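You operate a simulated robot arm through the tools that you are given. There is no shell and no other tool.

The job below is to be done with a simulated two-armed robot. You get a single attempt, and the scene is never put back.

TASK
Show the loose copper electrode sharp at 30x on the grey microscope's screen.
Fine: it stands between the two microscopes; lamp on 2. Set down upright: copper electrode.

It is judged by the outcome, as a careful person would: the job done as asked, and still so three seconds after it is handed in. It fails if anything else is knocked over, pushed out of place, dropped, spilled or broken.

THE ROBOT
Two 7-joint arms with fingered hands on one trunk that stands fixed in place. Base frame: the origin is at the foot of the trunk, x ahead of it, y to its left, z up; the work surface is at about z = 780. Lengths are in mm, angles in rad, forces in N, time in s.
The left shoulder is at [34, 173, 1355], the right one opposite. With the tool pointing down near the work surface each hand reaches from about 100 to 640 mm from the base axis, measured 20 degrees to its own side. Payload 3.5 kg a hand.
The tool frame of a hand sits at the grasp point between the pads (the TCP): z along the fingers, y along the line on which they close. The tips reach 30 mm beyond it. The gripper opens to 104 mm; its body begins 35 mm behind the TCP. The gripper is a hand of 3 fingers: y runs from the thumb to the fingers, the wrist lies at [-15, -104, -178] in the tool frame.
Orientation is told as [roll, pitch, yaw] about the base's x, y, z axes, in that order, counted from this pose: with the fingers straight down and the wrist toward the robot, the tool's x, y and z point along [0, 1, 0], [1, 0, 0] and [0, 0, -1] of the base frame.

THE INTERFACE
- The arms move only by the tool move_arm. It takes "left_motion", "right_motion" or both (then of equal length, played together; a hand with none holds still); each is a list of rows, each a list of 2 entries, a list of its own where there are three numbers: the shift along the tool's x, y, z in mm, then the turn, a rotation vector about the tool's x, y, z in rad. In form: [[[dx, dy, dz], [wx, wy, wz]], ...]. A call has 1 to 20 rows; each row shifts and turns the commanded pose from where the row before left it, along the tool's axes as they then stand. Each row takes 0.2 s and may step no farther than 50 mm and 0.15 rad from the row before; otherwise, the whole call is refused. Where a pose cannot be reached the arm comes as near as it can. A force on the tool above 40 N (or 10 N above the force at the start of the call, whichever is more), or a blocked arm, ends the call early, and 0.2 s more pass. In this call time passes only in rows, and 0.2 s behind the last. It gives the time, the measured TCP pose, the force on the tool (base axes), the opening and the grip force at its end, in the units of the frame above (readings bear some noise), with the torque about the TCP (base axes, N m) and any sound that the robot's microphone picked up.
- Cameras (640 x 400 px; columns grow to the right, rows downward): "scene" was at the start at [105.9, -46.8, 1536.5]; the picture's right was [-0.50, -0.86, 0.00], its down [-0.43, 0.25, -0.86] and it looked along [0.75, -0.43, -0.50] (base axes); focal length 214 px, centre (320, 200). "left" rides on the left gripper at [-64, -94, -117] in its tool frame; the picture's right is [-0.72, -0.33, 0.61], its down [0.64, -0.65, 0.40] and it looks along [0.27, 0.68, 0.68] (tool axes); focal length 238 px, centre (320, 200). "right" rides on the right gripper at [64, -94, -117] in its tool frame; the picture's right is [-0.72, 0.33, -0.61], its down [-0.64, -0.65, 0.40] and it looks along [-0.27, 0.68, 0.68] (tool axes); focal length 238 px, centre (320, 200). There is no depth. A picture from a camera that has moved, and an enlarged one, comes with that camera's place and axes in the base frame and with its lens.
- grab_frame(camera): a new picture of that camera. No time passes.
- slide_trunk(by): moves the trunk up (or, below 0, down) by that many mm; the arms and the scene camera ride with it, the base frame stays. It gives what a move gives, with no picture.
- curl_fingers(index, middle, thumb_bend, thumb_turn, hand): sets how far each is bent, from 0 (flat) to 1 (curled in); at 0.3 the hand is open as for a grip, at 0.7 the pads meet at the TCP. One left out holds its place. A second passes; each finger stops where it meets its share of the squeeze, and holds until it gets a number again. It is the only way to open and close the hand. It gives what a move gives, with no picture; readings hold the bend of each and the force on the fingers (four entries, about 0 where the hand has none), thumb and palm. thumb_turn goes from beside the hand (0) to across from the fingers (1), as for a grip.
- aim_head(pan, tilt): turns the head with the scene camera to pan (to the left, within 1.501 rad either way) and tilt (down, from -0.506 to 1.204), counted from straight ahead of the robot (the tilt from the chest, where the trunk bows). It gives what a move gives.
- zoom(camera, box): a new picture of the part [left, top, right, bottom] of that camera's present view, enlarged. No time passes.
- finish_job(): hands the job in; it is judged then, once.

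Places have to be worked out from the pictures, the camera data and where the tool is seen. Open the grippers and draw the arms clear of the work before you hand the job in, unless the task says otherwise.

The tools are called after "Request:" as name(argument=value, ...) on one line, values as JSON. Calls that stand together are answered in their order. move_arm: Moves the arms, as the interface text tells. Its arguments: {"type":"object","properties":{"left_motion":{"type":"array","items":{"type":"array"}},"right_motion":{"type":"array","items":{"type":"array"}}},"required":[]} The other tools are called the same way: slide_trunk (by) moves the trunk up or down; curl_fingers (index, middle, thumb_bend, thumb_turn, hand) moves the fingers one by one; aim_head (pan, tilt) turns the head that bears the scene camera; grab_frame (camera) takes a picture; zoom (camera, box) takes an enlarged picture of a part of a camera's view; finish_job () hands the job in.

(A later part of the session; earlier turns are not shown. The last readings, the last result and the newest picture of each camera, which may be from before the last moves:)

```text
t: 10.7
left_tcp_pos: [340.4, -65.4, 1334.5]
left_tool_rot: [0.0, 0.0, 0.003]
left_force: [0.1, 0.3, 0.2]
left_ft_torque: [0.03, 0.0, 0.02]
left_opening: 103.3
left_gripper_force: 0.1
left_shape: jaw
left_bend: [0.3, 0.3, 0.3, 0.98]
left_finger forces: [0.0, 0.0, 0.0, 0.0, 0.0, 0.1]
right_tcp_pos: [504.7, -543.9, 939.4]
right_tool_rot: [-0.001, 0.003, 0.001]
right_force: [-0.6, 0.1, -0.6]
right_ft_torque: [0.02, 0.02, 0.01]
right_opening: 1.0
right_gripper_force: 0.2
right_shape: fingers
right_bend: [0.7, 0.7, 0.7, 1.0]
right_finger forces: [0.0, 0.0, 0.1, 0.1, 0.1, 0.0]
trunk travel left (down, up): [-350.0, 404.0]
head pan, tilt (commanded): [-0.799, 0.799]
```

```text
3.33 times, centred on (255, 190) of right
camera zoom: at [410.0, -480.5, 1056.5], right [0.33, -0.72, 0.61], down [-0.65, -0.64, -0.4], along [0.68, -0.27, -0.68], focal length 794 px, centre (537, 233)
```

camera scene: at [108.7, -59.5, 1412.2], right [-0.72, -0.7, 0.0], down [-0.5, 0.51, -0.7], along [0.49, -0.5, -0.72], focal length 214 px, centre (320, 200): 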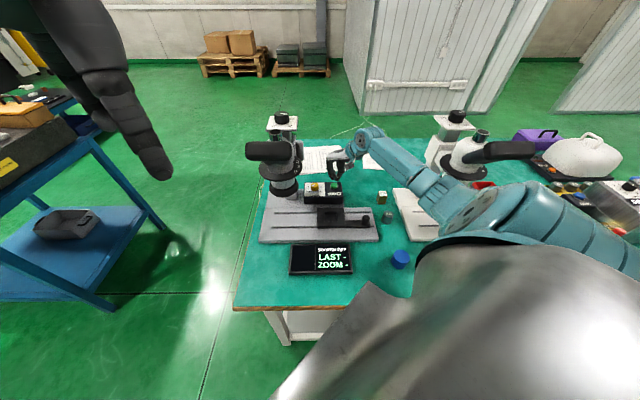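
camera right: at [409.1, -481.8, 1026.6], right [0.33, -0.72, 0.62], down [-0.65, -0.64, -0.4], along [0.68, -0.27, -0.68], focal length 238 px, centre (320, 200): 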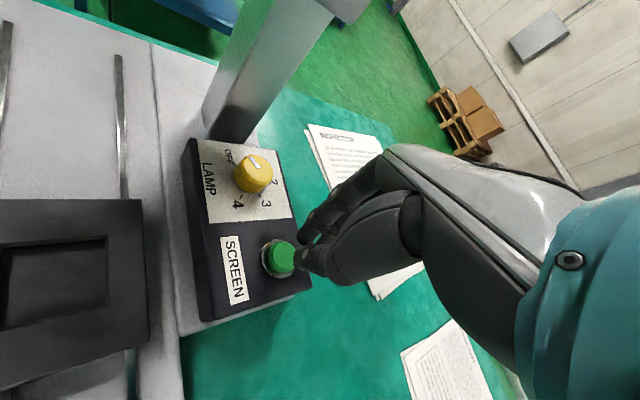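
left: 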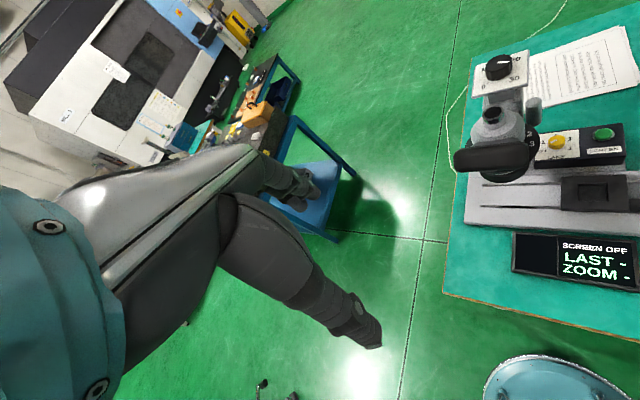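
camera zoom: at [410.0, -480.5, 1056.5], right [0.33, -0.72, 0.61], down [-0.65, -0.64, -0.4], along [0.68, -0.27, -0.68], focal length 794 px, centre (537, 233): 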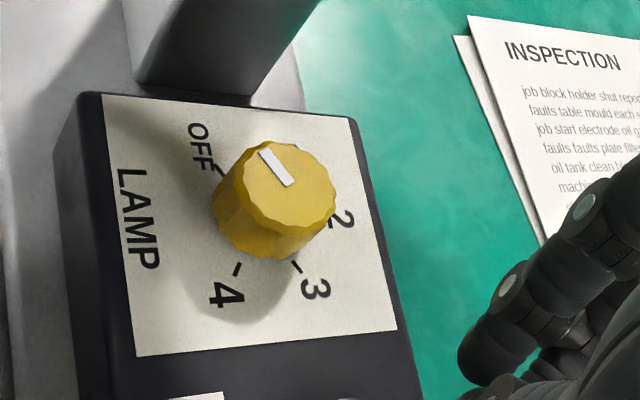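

The lamp knob's top centre is at (547,-480.5,870), about 30 mm across and 22 mm tall, with the column 55 mm away along the bench. I part-open the fingers (about 52 mm), yaw the hand to +0.7 rad, and move to above the knob.

Request:
curl_fingers(hand="right", index=0.48, middle=0.48, thumb_bend=0.48, thumb_turn=1.0)

Request:
move_arm(right_motion=[[[0, 0, 0], [0, 0, -0.14]], [[0, 0, 0], [0, 0, -0.14]], [[0, 0, 0], [0, 0, -0.14]], [[0, 0, 0], [0, 0, -0.14]], [[0, 0, 0], [0, 0, -0.14]], [[10.75, 36.5, 0], [0, 0, 0]], [[10.75, 36.5, 0], [0, 0, 0]]])

Request:
grab_frame(camera="right")

Request:
zoom(camera="scene", box=[290, 130, 390, 210])

```text
t: 11.7
left_tcp_pos: [341.7, -66.7, 1335.7]
left_tool_rot: [0.001, 0.001, 0.001]
left_force: [-0.8, 0.5, -0.1]
left_ft_torque: [-0.02, 0.02, -0.02]
left_opening: 103.8
left_gripper_force: 0.0
left_shape: jaw
left_bend: [0.3, 0.3, 0.3, 0.98]
left_finger forces: [0.0, 0.0, 0.0, 0.1, 0.0, 0.0]
right_tcp_pos: [505.0, -545.3, 940.1]
right_tool_rot: [-0.002, -0.001, 0.0]
right_force: [0.6, -1.0, -0.1]
right_ft_torque: [-0.02, -0.01, -0.03]
right_opening: 56.5
right_gripper_force: 0.1
right_shape: fingers
right_bend: [0.48, 0.48, 0.48, 1.0]
right_finger forces: [0.0, 0.1, 0.0, 0.0, 0.0, 0.0]
trunk travel left (down, up): [-350.0, 404.0]
head pan, tilt (commanded): [-0.799, 0.799]
```

```text
t: 13.3
left_tcp_pos: [341.4, -66.2, 1335.9]
left_tool_rot: [-0.001, 0.0, 0.003]
left_force: [-0.1, 0.2, -0.2]
left_ft_torque: [0.03, -0.01, 0.01]
left_opening: 103.7
left_gripper_force: 0.1
left_shape: jaw
left_bend: [0.3, 0.3, 0.3, 0.98]
left_finger forces: [0.1, 0.0, 0.0, 0.0, 0.0, 0.0]
right_tcp_pos: [544.6, -481.4, 938.3]
right_tool_rot: [-0.002, 0.003, 0.7]
right_force: [0.2, 0.8, 0.9]
right_ft_torque: [-0.01, 0.02, -0.06]
right_opening: 56.9
right_gripper_force: 0.2
right_shape: fingers
right_bend: [0.48, 0.48, 0.48, 1.0]
right_finger forces: [0.0, 0.0, 0.1, 0.0, 0.0, 0.1]
trunk travel left (down, up): [-350.0, 404.0]
head pan, tilt (commanded): [-0.799, 0.799]
```

```text
taken
camera right: at [430.8, -492.6, 1055.6], right [0.71, -0.34, 0.61], down [-0.09, -0.91, -0.4], along [0.69, 0.23, -0.68], focal length 238 px, centre (320, 200)
```

right: 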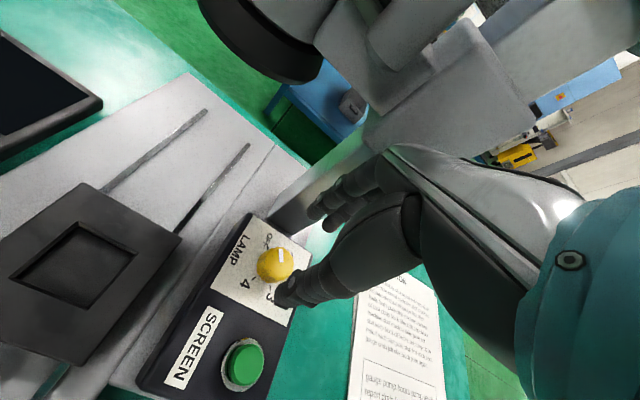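

```text
5.00 times, centred on (340, 170) of scene
camera zoom: at [108.4, -58.9, 1412.2], right [-0.72, -0.7, 0.0], down [-0.5, 0.51, -0.7], along [0.49, -0.5, -0.72], focal length 1072 px, centre (220, 350)
```

zoom: 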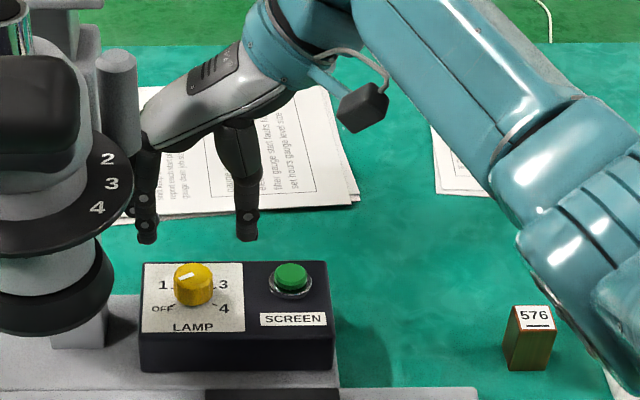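

No contact force, but the fingers are near the column; I zoom in to check the gap before going down.

Request:
zoom(camera="right", box=[230, 140, 400, 320])

Request:
zoom(camera="left", box=[500, 60, 640, 200])

Request:
zoom(camera="scene", box=[300, 140, 350, 190])

```text
2.22 times, centred on (315, 230) of right
camera zoom: at [430.8, -492.6, 1055.6], right [0.71, -0.34, 0.61], down [-0.09, -0.91, -0.4], along [0.69, 0.23, -0.68], focal length 530 px, centre (331, 133)
```

zoom: 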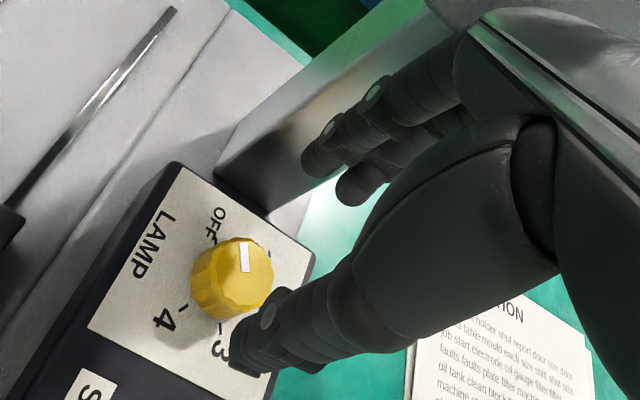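

```text
2.86 times, centred on (570, 130) of left
camera zoom: at [246.2, -129.8, 1452.5], right [-0.33, -0.72, -0.61], down [-0.65, 0.64, -0.4], along [0.68, 0.27, -0.68], focal length 681 px, centre (-394, 400)
```

zoom: 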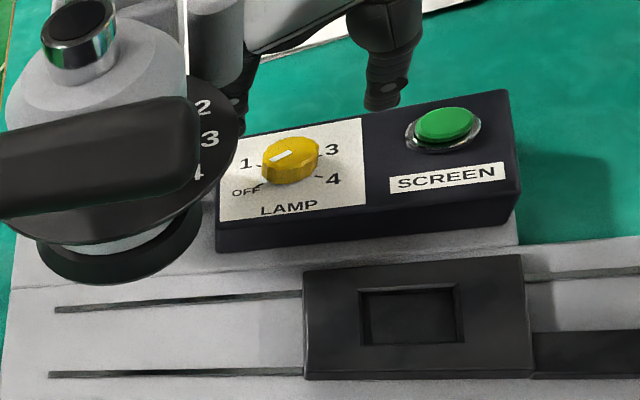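

```text
8.00 times, centred on (325, 165) of scene
camera zoom: at [108.4, -58.9, 1412.2], right [-0.72, -0.7, 0.0], down [-0.5, 0.51, -0.7], along [0.49, -0.5, -0.72], focal length 1716 px, centre (280, 480)
```

zoom: 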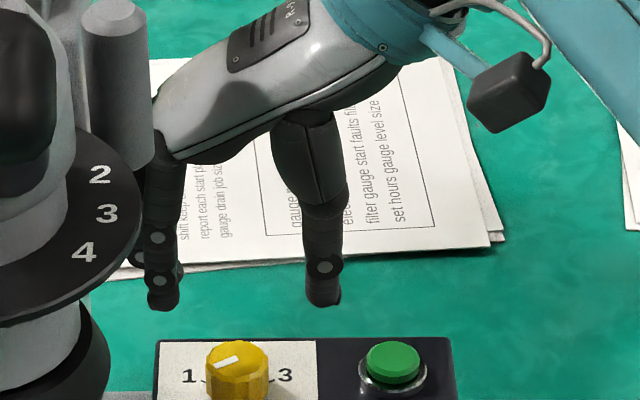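

About 20 mm gap to the column, which stays constant going straight down. I lower the hand so the tips straddle the knob a few millimetres above the plate (TCP z about 884).

Request:
move_arm(right_motion=[[[1, 1.5, 27], [0, 0, 0]], [[0, 0, 20], [0, 0, 0]], [[0, 0, 7], [0, 0, 0]]])

Request:
zoom(camera="right", box=[230, 140, 400, 320])

Request:
zoom(camera="scene", box=[300, 150, 350, 200])

```text
t: 14.1
left_tcp_pos: [341.3, -66.2, 1336.5]
left_tool_rot: [-0.001, -0.001, 0.002]
left_force: [-0.8, -0.3, 0.5]
left_ft_torque: [0.01, -0.02, 0.01]
left_opening: 103.7
left_gripper_force: 0.1
left_shape: jaw
left_bend: [0.3, 0.3, 0.3, 0.98]
left_finger forces: [0.1, 0.0, 0.0, 0.1, 0.0, 0.1]
right_tcp_pos: [544.6, -480.0, 883.9]
right_tool_rot: [-0.002, 0.003, 0.7]
right_force: [-0.5, -0.3, 0.1]
right_ft_torque: [-0.02, 0.01, 0.0]
right_opening: 56.9
right_gripper_force: 0.0
right_shape: fingers
right_bend: [0.48, 0.48, 0.48, 1.0]
right_finger forces: [0.1, 0.0, 0.0, 0.0, 0.1, 0.0]
trunk travel left (down, up): [-350.0, 404.0]
head pan, tilt (commanded): [-0.799, 0.799]
```

```text
2.22 times, centred on (315, 230) of right
camera zoom: at [430.6, -491.0, 1000.6], right [0.71, -0.34, 0.61], down [-0.09, -0.91, -0.4], along [0.7, 0.23, -0.68], focal length 530 px, centre (331, 133)
```

zoom: 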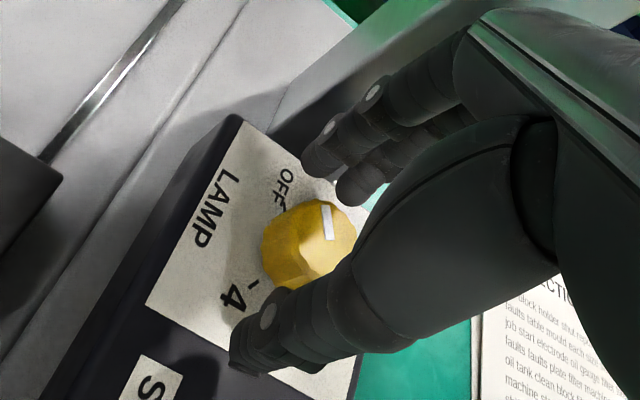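

```text
8.00 times, centred on (325, 175) of scene
camera zoom: at [108.3, -59.1, 1412.3], right [-0.72, -0.7, 0.0], down [-0.5, 0.51, -0.7], along [0.49, -0.5, -0.72], focal length 1716 px, centre (280, 400)
```

zoom: 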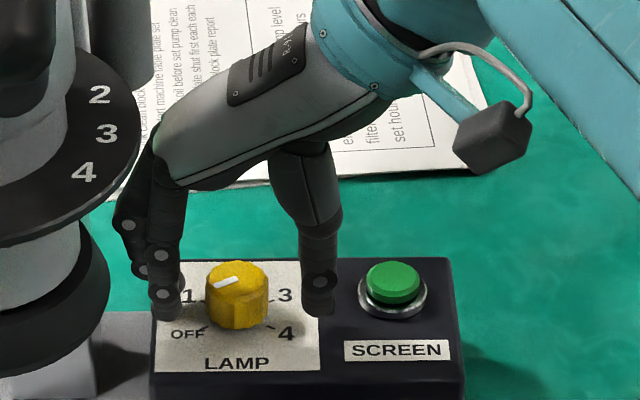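

The knob sits between thumb and fingers. I close the hand on it.

Request:
curl_fingers(hand="right", index=0.7, middle=0.7, thumb_bend=0.7)

Request:
zoom(camera="scene", box=[300, 150, 350, 200])

Request:
zoom(camera="right", box=[230, 140, 400, 320])

```text
t: 15.1
left_tcp_pos: [341.2, -65.6, 1335.7]
left_tool_rot: [-0.003, 0.0, 0.002]
left_force: [-0.2, -0.9, 0.3]
left_ft_torque: [0.0, 0.01, -0.03]
left_opening: 103.8
left_gripper_force: 0.1
left_shape: jaw
left_bend: [0.3, 0.3, 0.3, 0.98]
left_finger forces: [0.0, 0.0, 0.1, 0.0, 0.0, 0.0]
right_tcp_pos: [544.7, -479.0, 884.1]
right_tool_rot: [-0.002, 0.002, 0.701]
right_force: [6.2, 7.9, -2.1]
right_ft_torque: [0.21, -0.29, 0.06]
right_opening: 19.9
right_gripper_force: 11.6
right_shape: fingers
right_bend: [0.63, 0.62, 0.64, 1.0]
right_finger forces: [6.0, 10.2, 0.2, 0.1, 6.0, 0.1]
trunk travel left (down, up): [-350.0, 404.0]
head pan, tilt (commanded): [-0.799, 0.799]
```

```text
8.00 times, centred on (325, 175) of scene
camera zoom: at [109.1, -58.3, 1412.2], right [-0.72, -0.7, 0.0], down [-0.5, 0.51, -0.7], along [0.49, -0.5, -0.72], focal length 1716 px, centre (280, 400)
```

zoom: 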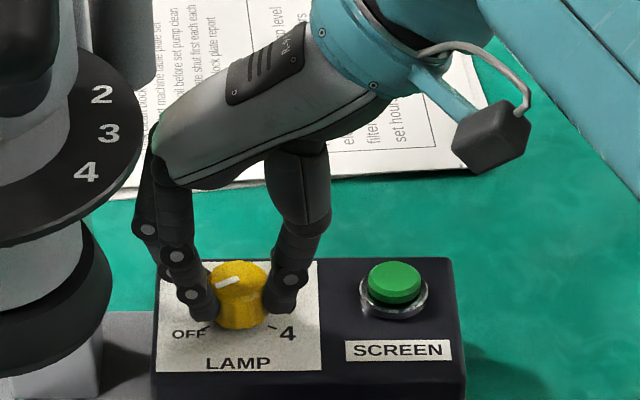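

```text
2.22 times, centred on (315, 230) of right
camera zoom: at [431.5, -490.1, 1001.0], right [0.71, -0.34, 0.61], down [-0.09, -0.91, -0.4], along [0.7, 0.23, -0.68], focal length 530 px, centre (331, 133)
```

zoom: 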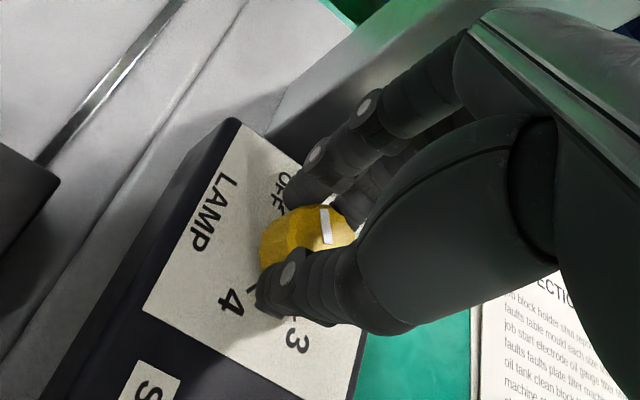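

Gripped at about 6–10 N. I turn the hand clockwise (seen from above) by about 0.9 rad, listening for clicks.

Request:
move_arm(right_motion=[[[-1, 1.5, 0], [0, 0, 0.1]], [[0, 0, 0], [0, 0, 0.12]], [[0, 0, 0], [0, 0, 0.12]], [[0, 0, 0], [0, 0, 0.12]], [[0, 0, 0], [0, 0, 0.12]], [[0, 0, 0], [0, 0, 0.12]], [[0, 0, 0], [0, 0, 0.12]], [[0, 0, 0], [0, 0, 0.12]]])

Request:
zoom(camera="scene", box=[270, 150, 390, 290])

Request:
zoom(camera="right", box=[230, 140, 400, 320])

```text
t: 16.9
left_tcp_pos: [343.1, -66.3, 1334.7]
left_tool_rot: [0.0, 0.001, 0.001]
left_force: [0.4, 0.7, -0.7]
left_ft_torque: [-0.03, -0.05, 0.01]
left_opening: 103.3
left_gripper_force: 0.1
left_shape: jaw
left_bend: [0.3, 0.3, 0.3, 0.98]
left_finger forces: [0.0, 0.0, 0.1, 0.0, 0.0, 0.0]
right_tcp_pos: [549.3, -478.6, 885.7]
right_tool_rot: [-0.002, 0.001, -0.243]
right_force: [12.5, 8.0, -7.0]
right_ft_torque: [0.2, -0.3, 0.08]
right_opening: 20.7
right_gripper_force: 11.5
right_shape: fingers
right_bend: [0.61, 0.62, 0.64, 1.0]
right_finger forces: [9.6, 7.1, 0.0, 0.1, 6.2, 0.1]
trunk travel left (down, up): [-350.0, 404.0]
head pan, tilt (commanded): [-0.799, 0.799]
```

```text
2.86 times, centred on (330, 220) of scene
camera zoom: at [110.4, -58.7, 1412.1], right [-0.72, -0.7, 0.0], down [-0.5, 0.51, -0.7], along [0.48, -0.5, -0.72], focal length 613 px, centre (291, 143)
```

zoom: 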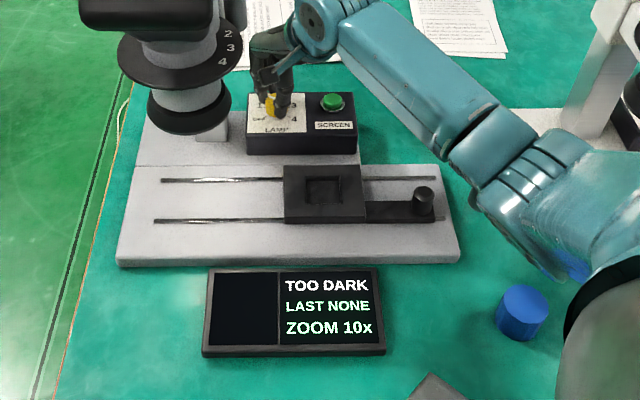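

```text
2.22 times, centred on (315, 230) of right
camera zoom: at [472.5, -393.7, 1002.0], right [0.14, -0.78, 0.61], down [-0.79, -0.47, -0.4], along [0.6, -0.43, -0.68], focal length 530 px, centre (331, 133)
```

zoom: 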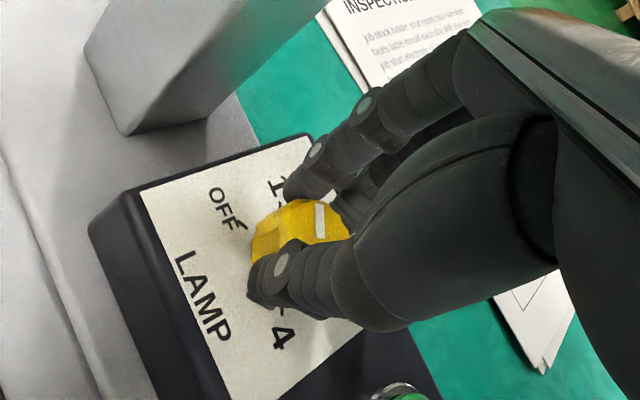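

The knob turned with the hand and now points near 1. I release, turn the hand back the same amount, and take a second grip.

Request:
curl_fingers(hand="right", index=0.48, middle=0.48, thumb_bend=0.48)

Request:
move_arm(right_motion=[[[0, -1, 0], [0, 0, -0.12]], [[0, 0, 0], [0, 0, -0.12]], [[0, 0, 0], [0, 0, -0.12]], [[0, 0, 0], [0, 0, -0.12]], [[0, 0, 0], [0, 0, -0.12]], [[0, 0, 0], [0, 0, -0.12]], [[0, 0, 0], [0, 0, -0.12]], [[0, 0, 0], [0, 0, -0.1]]])

Request:
zoom(camera="scene", box=[300, 150, 350, 200])

Request:
zoom(camera="right", box=[230, 140, 400, 320])

Request:
zoom(camera="scene", box=[270, 220, 390, 290])

```text
t: 17.9
left_tcp_pos: [340.6, -66.8, 1334.5]
left_tool_rot: [0.0, 0.0, 0.0]
left_force: [0.0, -0.1, 0.1]
left_ft_torque: [-0.02, 0.01, 0.02]
left_opening: 103.5
left_gripper_force: 0.1
left_shape: jaw
left_bend: [0.3, 0.3, 0.3, 0.98]
left_finger forces: [0.0, 0.1, 0.0, 0.1, 0.0, 0.0]
right_tcp_pos: [548.6, -479.3, 886.5]
right_tool_rot: [0.0, -0.001, -0.24]
right_force: [-0.1, 0.7, 0.2]
right_ft_torque: [-0.01, 0.01, -0.02]
right_opening: 56.6
right_gripper_force: 0.0
right_shape: fingers
right_bend: [0.48, 0.48, 0.48, 1.0]
right_finger forces: [0.0, 0.1, 0.0, 0.0, 0.0, 0.0]
trunk travel left (down, up): [-350.0, 404.0]
head pan, tilt (commanded): [-0.799, 0.799]
```

```text
t: 19.7
left_tcp_pos: [339.7, -66.1, 1334.8]
left_tool_rot: [-0.002, 0.001, 0.003]
left_force: [0.0, -0.5, -0.2]
left_ft_torque: [0.01, 0.03, -0.03]
left_opening: 103.5
left_gripper_force: 0.0
left_shape: jaw
left_bend: [0.3, 0.3, 0.3, 0.98]
left_finger forces: [0.0, 0.1, 0.0, 0.1, 0.1, 0.0]
right_tcp_pos: [546.3, -478.8, 885.7]
right_tool_rot: [-0.001, 0.002, 0.703]
right_force: [-0.6, -1.1, -0.2]
right_ft_torque: [-0.01, -0.01, 0.01]
right_opening: 56.8
right_gripper_force: 0.0
right_shape: fingers
right_bend: [0.48, 0.48, 0.48, 1.0]
right_finger forces: [0.1, 0.0, 0.1, 0.0, 0.1, 0.0]
trunk travel left (down, up): [-350.0, 404.0]
head pan, tilt (commanded): [-0.799, 0.799]
```

```text
8.00 times, centred on (325, 175) of scene
camera zoom: at [108.3, -59.1, 1412.2], right [-0.72, -0.7, 0.0], down [-0.5, 0.51, -0.7], along [0.49, -0.5, -0.72], focal length 1716 px, centre (280, 400)
```

zoom: 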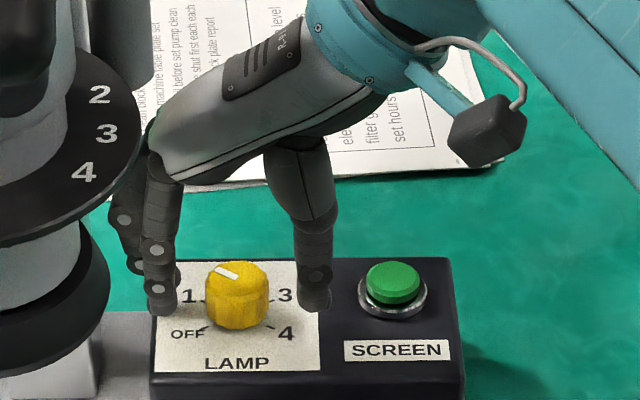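

```text
2.22 times, centred on (315, 230) of right
camera zoom: at [433.5, -491.2, 1001.9], right [0.71, -0.34, 0.61], down [-0.08, -0.91, -0.4], along [0.7, 0.24, -0.68], focal length 530 px, centre (331, 133)
```

zoom: 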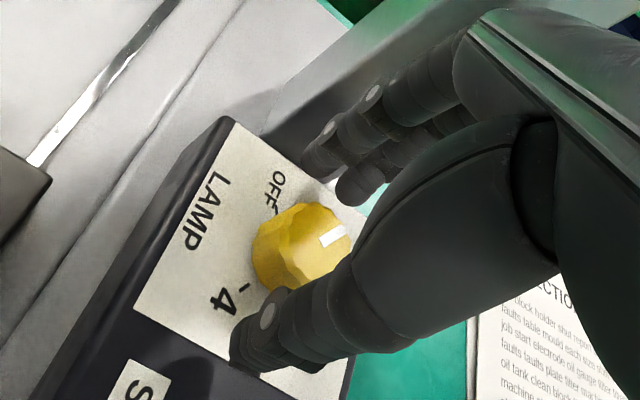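

```text
5.33 times, centred on (330, 255) of scene
camera zoom: at [108.3, -59.1, 1412.2], right [-0.72, -0.7, 0.0], down [-0.5, 0.51, -0.7], along [0.49, -0.5, -0.72], focal length 1144 px, centre (267, -93)
```

zoom: 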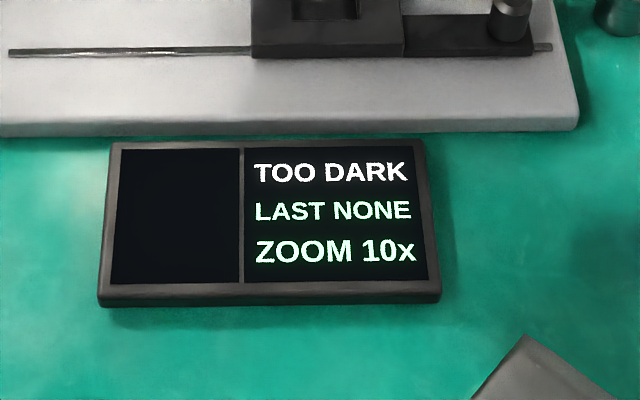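

Mark now points at "1" (about 59° left of "2"). I add a little more back-rotation to yaw 0.82, then grip for a final turn of about 59°.

Request:
move_arm(right_motion=[[[0, 0, 0], [0, 0, -0.12]]])

Request:
curl_fingers(hand="right", index=0.7, middle=0.7, thumb_bend=0.7)

Request:
move_arm(right_motion=[[[0, 0, 0], [0, 0, 0.115]], [[0, 0, 0], [0, 0, 0.115]], [[0, 0, 0], [0, 0, 0.115]], [[0, 0, 0], [0, 0, 0.115]], [[0, 0, 0], [0, 0, 0.115]], [[0, 0, 0], [0, 0, 0.115]], [[0, 0, 0], [0, 0, 0.115]], [[0, 0, 0], [0, 0, 0.115]], [[0, 0, 0], [0, 0, 0.115]]])

Request:
zoom(camera="scene", box=[270, 150, 390, 290])

Request:
zoom(camera="scene", box=[300, 150, 350, 200])

Request:
zoom(camera="right", box=[230, 140, 400, 320])

```text
t: 20.1
left_tcp_pos: [341.2, -66.3, 1335.4]
left_tool_rot: [0.0, 0.001, 0.001]
left_force: [0.1, -0.2, -0.4]
left_ft_torque: [0.02, -0.01, -0.03]
left_opening: 103.8
left_gripper_force: 0.0
left_shape: jaw
left_bend: [0.3, 0.3, 0.3, 0.98]
left_finger forces: [0.0, 0.0, 0.0, 0.0, 0.0, 0.1]
right_tcp_pos: [546.2, -479.7, 884.4]
right_tool_rot: [-0.001, 0.003, 0.823]
right_force: [0.6, 1.3, 0.5]
right_ft_torque: [-0.03, -0.02, 0.01]
right_opening: 56.5
right_gripper_force: 0.1
right_shape: fingers
right_bend: [0.48, 0.48, 0.48, 1.0]
right_finger forces: [0.1, 0.0, 0.0, 0.1, 0.0, 0.0]
trunk travel left (down, up): [-350.0, 404.0]
head pan, tilt (commanded): [-0.799, 0.799]
```

```text
t: 21.1
left_tcp_pos: [340.8, -65.3, 1334.8]
left_tool_rot: [-0.001, -0.001, 0.002]
left_force: [0.2, -0.6, -1.4]
left_ft_torque: [-0.02, -0.02, -0.05]
left_opening: 103.7
left_gripper_force: 0.1
left_shape: jaw
left_bend: [0.3, 0.3, 0.3, 0.98]
left_finger forces: [0.0, 0.1, 0.0, 0.0, 0.0, 0.0]
right_tcp_pos: [546.6, -479.1, 884.5]
right_tool_rot: [-0.001, 0.001, 0.82]
right_force: [3.7, 5.5, -0.7]
right_ft_torque: [0.13, -0.12, 0.04]
right_opening: 21.5
right_gripper_force: 10.8
right_shape: fingers
right_bend: [0.63, 0.63, 0.62, 1.0]
right_finger forces: [6.0, 8.0, 0.1, 0.1, 7.7, 0.0]
trunk travel left (down, up): [-350.0, 404.0]
head pan, tilt (commanded): [-0.799, 0.799]
```

```text
t: 23.1
left_tcp_pos: [342.4, -66.6, 1335.8]
left_tool_rot: [-0.003, 0.003, 0.0]
left_force: [-0.3, 0.2, -0.6]
left_ft_torque: [-0.02, -0.01, 0.02]
left_opening: 103.6
left_gripper_force: 0.1
left_shape: jaw
left_bend: [0.3, 0.3, 0.3, 0.98]
left_finger forces: [0.0, 0.0, 0.1, 0.0, 0.0, 0.0]
right_tcp_pos: [547.8, -477.7, 885.9]
right_tool_rot: [-0.001, -0.001, -0.216]
right_force: [15.7, 4.8, 1.4]
right_ft_torque: [0.08, -0.48, 0.08]
right_opening: 21.5
right_gripper_force: 12.6
right_shape: fingers
right_bend: [0.6, 0.62, 0.64, 1.0]
right_finger forces: [10.3, 8.9, 0.1, 0.0, 5.5, 0.0]
trunk travel left (down, up): [-350.0, 404.0]
head pan, tilt (commanded): [-0.799, 0.799]
```

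```text
2.86 times, centred on (330, 220) of scene
camera zoom: at [110.0, -58.4, 1412.2], right [-0.72, -0.7, 0.0], down [-0.5, 0.51, -0.7], along [0.49, -0.5, -0.72], focal length 613 px, centre (291, 143)
```

zoom: 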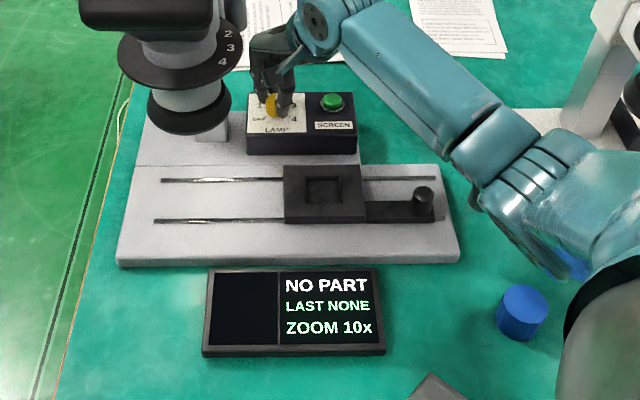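

```text
8.00 times, centred on (325, 175) of scene
camera zoom: at [110.0, -58.4, 1412.2], right [-0.72, -0.7, 0.0], down [-0.5, 0.51, -0.7], along [0.49, -0.5, -0.72], focal length 1716 px, centre (280, 400)
```

zoom: 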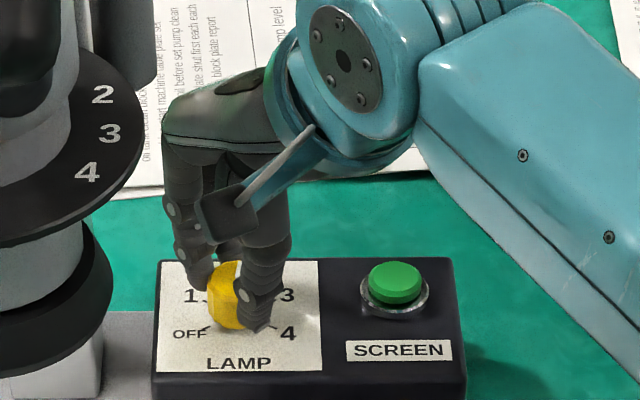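

```text
2.22 times, centred on (315, 230) of right
camera zoom: at [469.1, -395.4, 1002.3], right [0.16, -0.77, 0.62], down [-0.77, -0.49, -0.4], along [0.61, -0.41, -0.68], focal length 530 px, centre (331, 133)
```

zoom: 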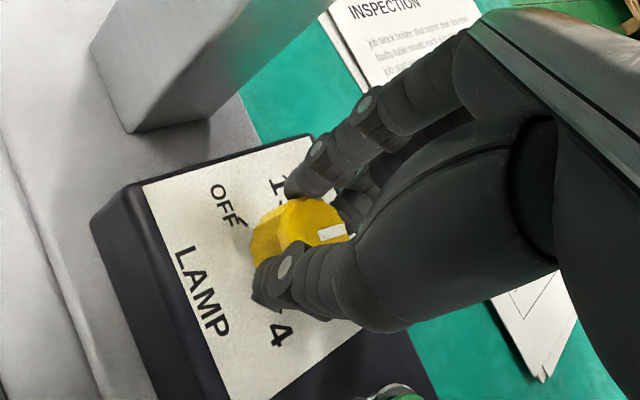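

The screen now says "NO PART", so the lamp is bright enough. I release the knob, rise clear and check the mark against "2".

Request:
curl_fingers(hand="right", index=0.45, middle=0.45, thumb_bend=0.45)

Request:
move_arm(right_motion=[[[0, 0, -15], [0, 0, 0]], [[0, 0, -25], [0, 0, 0]], [[0, 0, -20], [0, 0, -0.11]], [[-10, -20, 0], [0, 0, -0.11]], [[-10, -30, 0], [0, 0, 0]], [[-10, -30, 0], [0, 0, 0]]])

Request:
zoom(camera="scene", box=[300, 150, 350, 200])

Request:
grab_frame(camera="right")

Request:
grab_frame(camera="scene")

```text
t: 24.1
left_tcp_pos: [340.3, -67.0, 1334.6]
left_tool_rot: [0.002, 0.001, 0.001]
left_force: [-0.1, -0.2, -0.7]
left_ft_torque: [0.01, 0.0, 0.02]
left_opening: 103.7
left_gripper_force: 0.1
left_shape: jaw
left_bend: [0.3, 0.3, 0.3, 0.98]
left_finger forces: [0.0, 0.0, 0.0, 0.0, 0.1, 0.1]
right_tcp_pos: [545.7, -479.0, 885.9]
right_tool_rot: [-0.003, 0.001, -0.213]
right_force: [-0.1, -0.3, -0.4]
right_ft_torque: [-0.01, -0.01, 0.02]
right_opening: 64.4
right_gripper_force: 0.1
right_shape: fingers
right_bend: [0.45, 0.45, 0.45, 0.99]
right_finger forces: [0.0, 0.0, 0.1, 0.1, 0.0, 0.0]
trunk travel left (down, up): [-350.0, 404.0]
head pan, tilt (commanded): [-0.799, 0.799]
```

```text
t: 25.5
left_tcp_pos: [340.0, -66.1, 1336.6]
left_tool_rot: [-0.001, 0.0, 0.0]
left_force: [-0.6, 1.2, 0.0]
left_ft_torque: [0.03, -0.04, -0.01]
left_opening: 103.5
left_gripper_force: 0.0
left_shape: jaw
left_bend: [0.3, 0.3, 0.3, 0.98]
left_finger forces: [0.1, 0.0, 0.0, 0.0, 0.1, 0.0]
right_tcp_pos: [465.3, -508.2, 946.9]
right_tool_rot: [-0.002, 0.0, 0.006]
right_force: [0.2, -0.3, -0.1]
right_ft_torque: [-0.01, -0.02, -0.02]
right_opening: 64.3
right_gripper_force: 0.1
right_shape: fingers
right_bend: [0.45, 0.45, 0.45, 0.99]
right_finger forces: [0.1, 0.0, 0.0, 0.2, 0.0, 0.1]
trunk travel left (down, up): [-350.0, 404.0]
head pan, tilt (commanded): [-0.799, 0.799]
```

```text
8.00 times, centred on (325, 175) of scene
camera zoom: at [107.6, -59.3, 1412.3], right [-0.72, -0.7, 0.0], down [-0.5, 0.51, -0.7], along [0.49, -0.5, -0.72], focal length 1716 px, centre (280, 400)
```

zoom: 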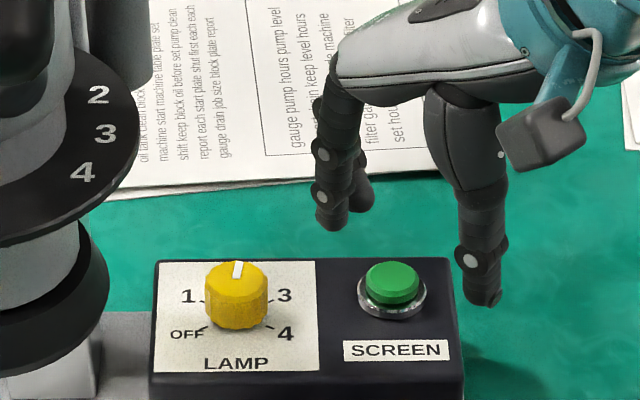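

```text
taken
camera right: at [371.6, -443.5, 1062.8], right [0.33, -0.72, 0.61], down [-0.65, -0.65, -0.4], along [0.69, -0.27, -0.68], focal length 238 px, centre (320, 200)
```

right: 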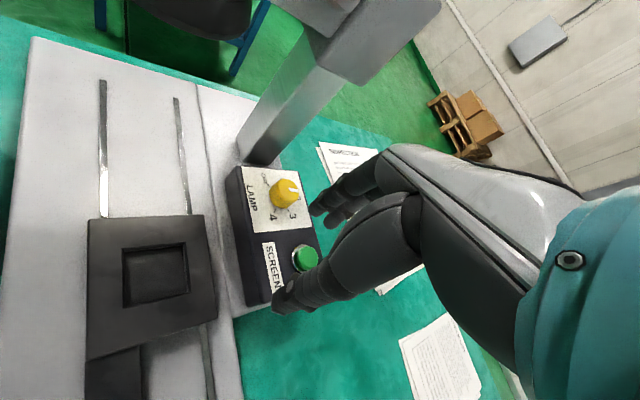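

```text
taken
camera scene: at [107.6, -59.3, 1412.3], right [-0.72, -0.7, 0.0], down [-0.5, 0.51, -0.7], along [0.49, -0.5, -0.72], focal length 214 px, centre (320, 200)
```

scene: 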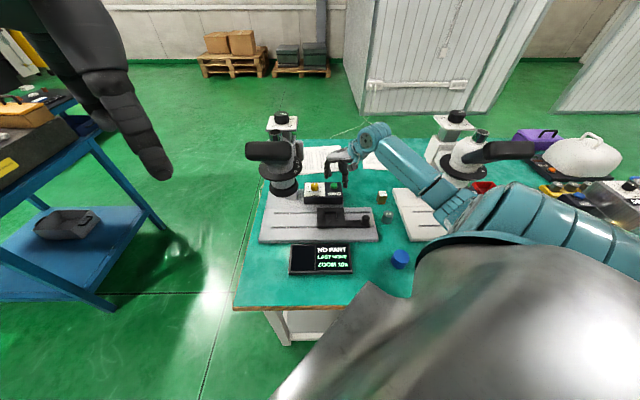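

The lamp mark points exactly at "2". Next the electrode: I zoom on it to fix its position and orientation.

Request:
zoom(camera="scene", box=[362, 182, 402, 232])

Request:
zoom(camera="scene", box=[300, 195, 400, 255])

```text
8.00 times, centred on (382, 207) of scene
camera zoom: at [107.6, -59.3, 1412.3], right [-0.72, -0.7, 0.0], down [-0.5, 0.51, -0.7], along [0.49, -0.5, -0.72], focal length 1716 px, centre (-176, 144)
```

zoom: 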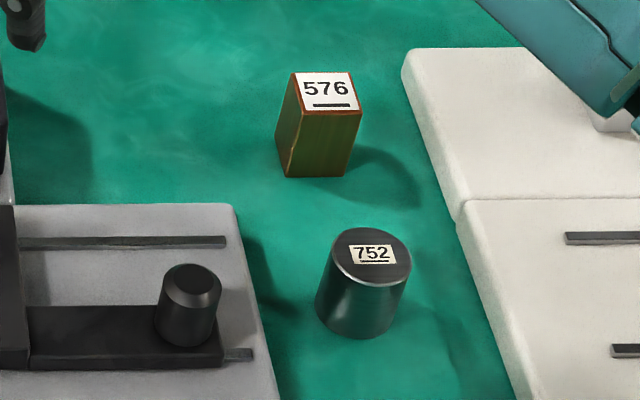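

```text
6.40 times, centred on (350, 225) of scene
camera zoom: at [107.6, -59.3, 1412.3], right [-0.72, -0.7, 0.0], down [-0.5, 0.51, -0.7], along [0.49, -0.5, -0.72], focal length 1373 px, centre (128, 40)
```

zoom: 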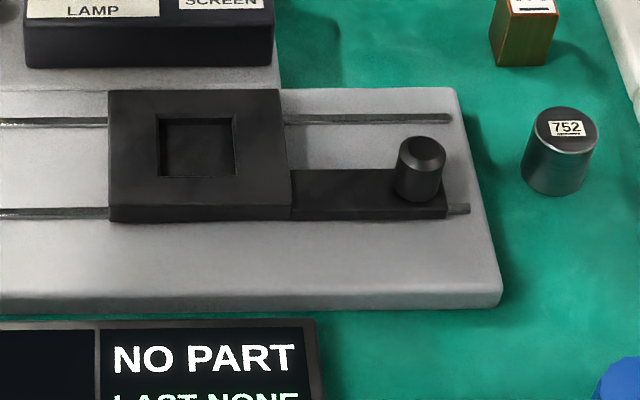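

The block is aligned with the bench, about 28 mm square and 46 mm tall, centred near (353,-666). I zoom with the right camera on the pocket of the carriage to triangulate it.

Request:
zoom(camera="right", box=[70, 200, 250, 380])

Request:
zoom(camera="scene", box=[310, 200, 350, 235])

```text
2.22 times, centred on (160, 290) of right
camera zoom: at [371.6, -443.5, 1062.8], right [0.33, -0.72, 0.61], down [-0.65, -0.65, -0.4], along [0.69, -0.27, -0.68], focal length 530 px, centre (676, 0)
```

zoom: 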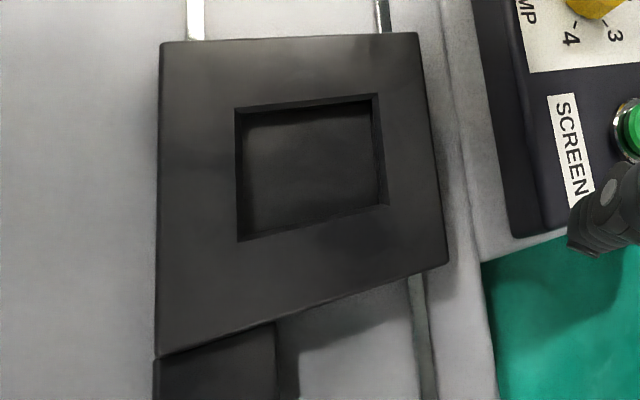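

```text
11.43 times, centred on (330, 218) of scene
camera zoom: at [107.6, -59.3, 1412.3], right [-0.72, -0.7, 0.0], down [-0.5, 0.51, -0.7], along [0.49, -0.5, -0.72], focal length 2451 px, centre (206, 0)
```

zoom: 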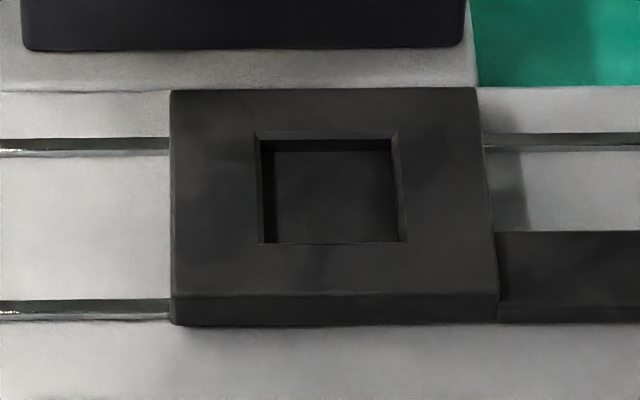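

The pocket is about 45 mm square, centred near (423,-438) with the carriage top about z 825; the block is 28 mm square at (353,-666) reaching z 826. I turn the hand to yaw -45° (fingers front/back of the block, wrist kept away from the white scope) and move over the block at height.

Request:
move_arm(right_motion=[[[0, 0, 0], [0, 0, 0.131]], [[0, 0, 0], [0, 0, 0.131]], [[0, 0, 0], [0, 0, 0.131]], [[0, 0, 0], [0, 0, 0.131]], [[0, 0, 0], [0, 0, 0.131]], [[0, 0, 0], [0, 0, 0.134]], [[-38.1, 6.5, 0], [0, 0, 0]], [[-38.1, 6.5, 0], [0, 0, 0]], [[-38.1, 6.5, 0], [0, 0, 0]], [[-38.1, 6.5, 0], [0, 0, 0]], [[-38.1, 6.5, 0], [0, 0, 0]]])

Request:
grab_frame(camera="right")

Request:
grab_frame(camera="scene")

Request:
zoom(camera="scene", box=[340, 90, 560, 260])

```text
t: 27.9
left_tcp_pos: [341.2, -66.2, 1335.9]
left_tool_rot: [0.0, 0.0, 0.001]
left_force: [-0.2, -0.6, 0.5]
left_ft_torque: [-0.03, -0.02, 0.02]
left_opening: 103.9
left_gripper_force: 0.1
left_shape: jaw
left_bend: [0.3, 0.3, 0.3, 0.98]
left_finger forces: [0.0, 0.0, 0.1, 0.0, 0.1, 0.1]
right_tcp_pos: [351.2, -662.7, 947.8]
right_tool_rot: [-0.001, -0.001, -0.784]
right_force: [0.3, -0.2, 0.2]
right_ft_torque: [0.0, 0.02, 0.0]
right_opening: 64.7
right_gripper_force: 0.1
right_shape: fingers
right_bend: [0.45, 0.45, 0.45, 0.99]
right_finger forces: [0.0, 0.0, 0.0, 0.0, 0.0, 0.1]
trunk travel left (down, up): [-350.0, 404.0]
head pan, tilt (commanded): [-0.799, 0.799]
```

```text
taken
camera right: at [329.5, -551.0, 1063.4], right [-0.28, -0.74, 0.61], down [-0.91, 0.01, -0.4], along [0.29, -0.67, -0.68], focal length 238 px, centre (320, 200)
```

right: 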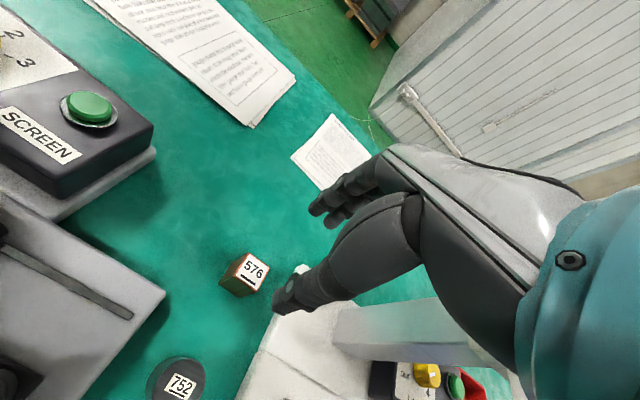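

```text
taken
camera scene: at [107.9, -59.6, 1412.3], right [-0.72, -0.7, 0.0], down [-0.5, 0.51, -0.7], along [0.49, -0.5, -0.72], focal length 214 px, centre (320, 200)
```

scene: 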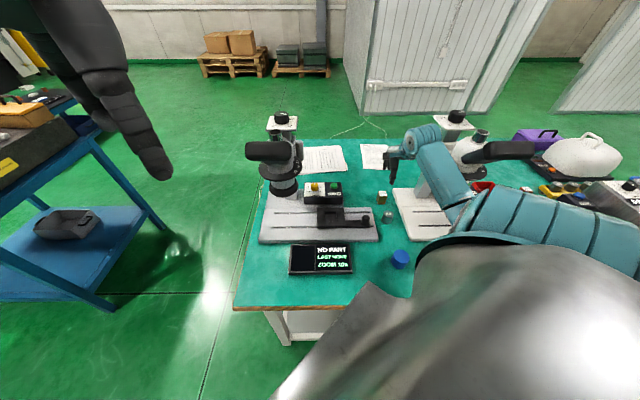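

```text
2.35 times, centred on (450, 175) of scene
camera zoom: at [107.9, -59.6, 1412.3], right [-0.72, -0.7, 0.0], down [-0.5, 0.51, -0.7], along [0.49, -0.5, -0.72], focal length 505 px, centre (14, 259)
```

zoom: 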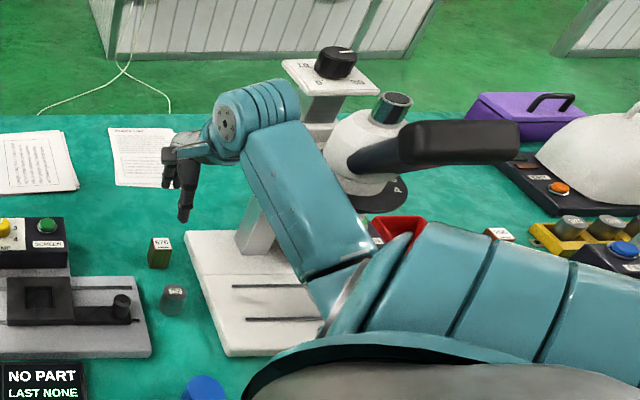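

The arm stands clear of the white scope. I zoom with the right camera on the block to refine its place relative to the hand.

Request:
zoom(camera="right", box=[180, 200, 360, 380])

```text
2.22 times, centred on (270, 290) of right
camera zoom: at [329.5, -551.0, 1063.4], right [-0.28, -0.74, 0.61], down [-0.91, 0.01, -0.4], along [0.29, -0.67, -0.68], focal length 530 px, centre (431, 0)
```

zoom: 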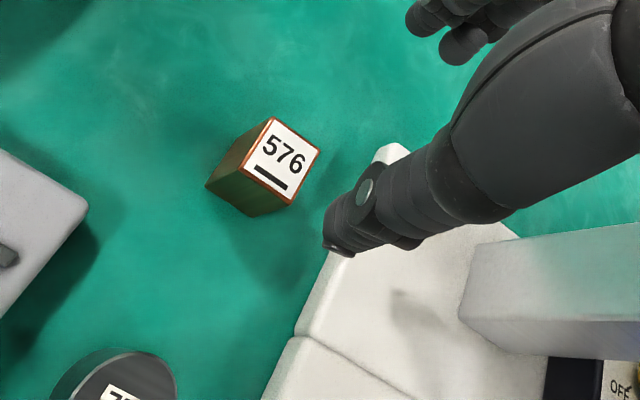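

The block's top centre is about (352.5,-663.5), right under the TCP (351,-663). I lower in two steps, checking the arm against the white scope on the way.

Request:
move_arm(right_motion=[[[0.3, 1.3, 34], [0, 0, 0]], [[0, 0, 34], [0, 0, 0]]])

Request:
zoom(camera="scene", box=[340, 90, 560, 260])

Request:
zoom(camera="right", box=[180, 150, 400, 350])

```text
t: 28.5
left_tcp_pos: [340.3, -66.4, 1336.6]
left_tool_rot: [0.0, 0.002, 0.002]
left_force: [-0.2, 0.2, -0.8]
left_ft_torque: [-0.01, 0.01, -0.02]
left_opening: 103.6
left_gripper_force: 0.0
left_shape: jaw
left_bend: [0.3, 0.3, 0.3, 0.98]
left_finger forces: [0.0, 0.0, 0.1, 0.0, 0.0, 0.0]
right_tcp_pos: [354.3, -665.6, 875.8]
right_tool_rot: [-0.002, -0.002, -0.785]
right_force: [0.2, -0.5, 0.2]
right_ft_torque: [-0.03, 0.03, 0.01]
right_opening: 64.3
right_gripper_force: 0.1
right_shape: fingers
right_bend: [0.45, 0.45, 0.45, 0.99]
right_finger forces: [0.0, 0.0, 0.1, 0.0, 0.0, 0.0]
trunk travel left (down, up): [-350.0, 404.0]
head pan, tilt (commanded): [-0.799, 0.799]
```

```text
2.35 times, centred on (450, 175) of scene
camera zoom: at [108.3, -59.1, 1412.2], right [-0.72, -0.7, 0.0], down [-0.5, 0.51, -0.7], along [0.49, -0.5, -0.72], focal length 505 px, centre (14, 259)
```

zoom: 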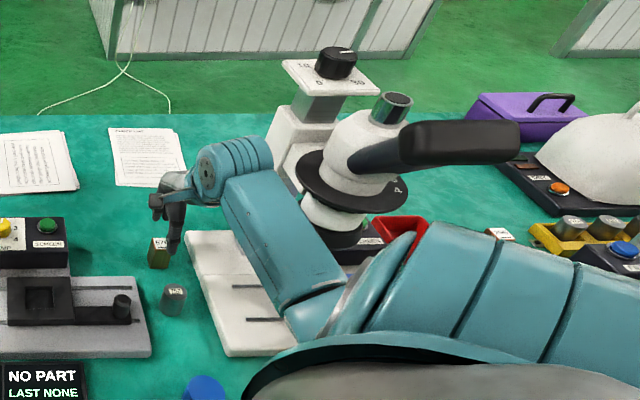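

```text
2.00 times, centred on (290, 250) of right
camera zoom: at [332.6, -552.9, 992.5], right [-0.28, -0.74, 0.62], down [-0.91, 0.01, -0.4], along [0.29, -0.67, -0.68], focal length 477 px, centre (380, 100)
```

zoom: 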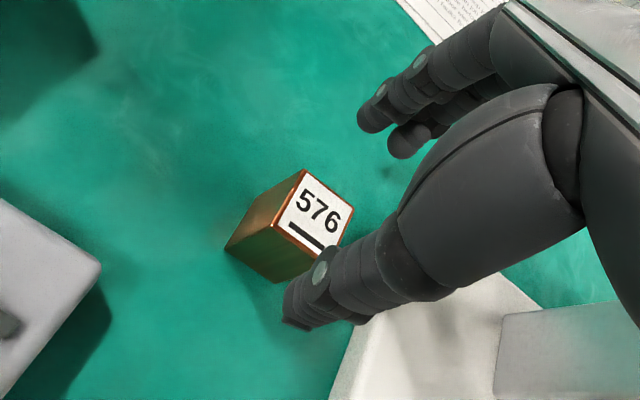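

The TCP is about 2 mm too far toward the back; I correct that and lower to z about 827 so the tips stay 17 mm above the block's foot.

Request:
move_arm(right_motion=[[[0.8, -1.8, 25], [0, 0, 0]], [[0, 0, 17], [0, 0, 0]], [[0, 0, 7], [0, 0, 0]]])

Request:
zoom(camera="scene", box=[340, 150, 440, 240])

Request:
zoom(camera="right", box=[180, 150, 400, 350])

```text
t: 29.3
left_tcp_pos: [340.1, -66.9, 1336.0]
left_tool_rot: [0.0, 0.0, 0.001]
left_force: [-0.2, 0.4, 0.5]
left_ft_torque: [-0.01, -0.02, -0.02]
left_opening: 103.7
left_gripper_force: 0.0
left_shape: jaw
left_bend: [0.3, 0.3, 0.3, 0.98]
left_finger forces: [0.1, 0.0, 0.0, 0.0, 0.0, 0.0]
right_tcp_pos: [354.4, -663.5, 828.0]
right_tool_rot: [-0.002, -0.001, -0.784]
right_force: [-0.5, 0.5, -0.9]
right_ft_torque: [0.0, 0.0, 0.01]
right_opening: 64.4
right_gripper_force: 0.1
right_shape: fingers
right_bend: [0.45, 0.45, 0.45, 0.99]
right_finger forces: [0.0, 0.1, 0.0, 0.0, 0.1, 0.0]
trunk travel left (down, up): [-350.0, 404.0]
head pan, tilt (commanded): [-0.799, 0.799]
```

```text
4.44 times, centred on (390, 195) of scene
camera zoom: at [108.2, -59.2, 1412.3], right [-0.72, -0.7, 0.0], down [-0.5, 0.51, -0.7], along [0.49, -0.5, -0.72], focal length 953 px, centre (9, 222)
```

zoom: 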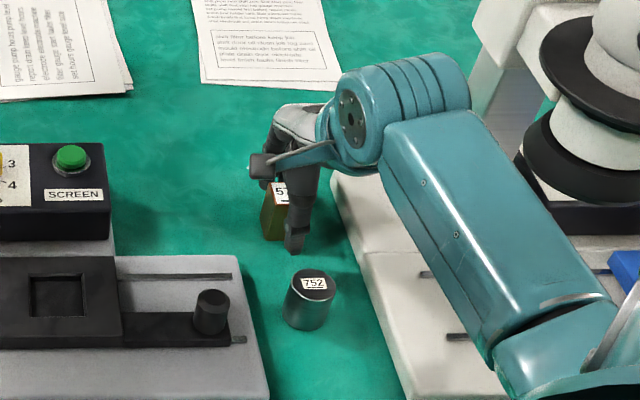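

```text
2.00 times, centred on (290, 250) of right
camera zoom: at [331.9, -551.4, 945.0], right [-0.28, -0.74, 0.62], down [-0.91, 0.01, -0.4], along [0.29, -0.68, -0.68], focal length 477 px, centre (380, 100)
```

zoom: 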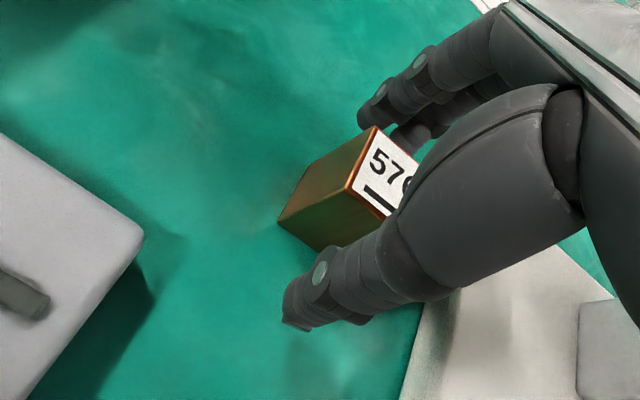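

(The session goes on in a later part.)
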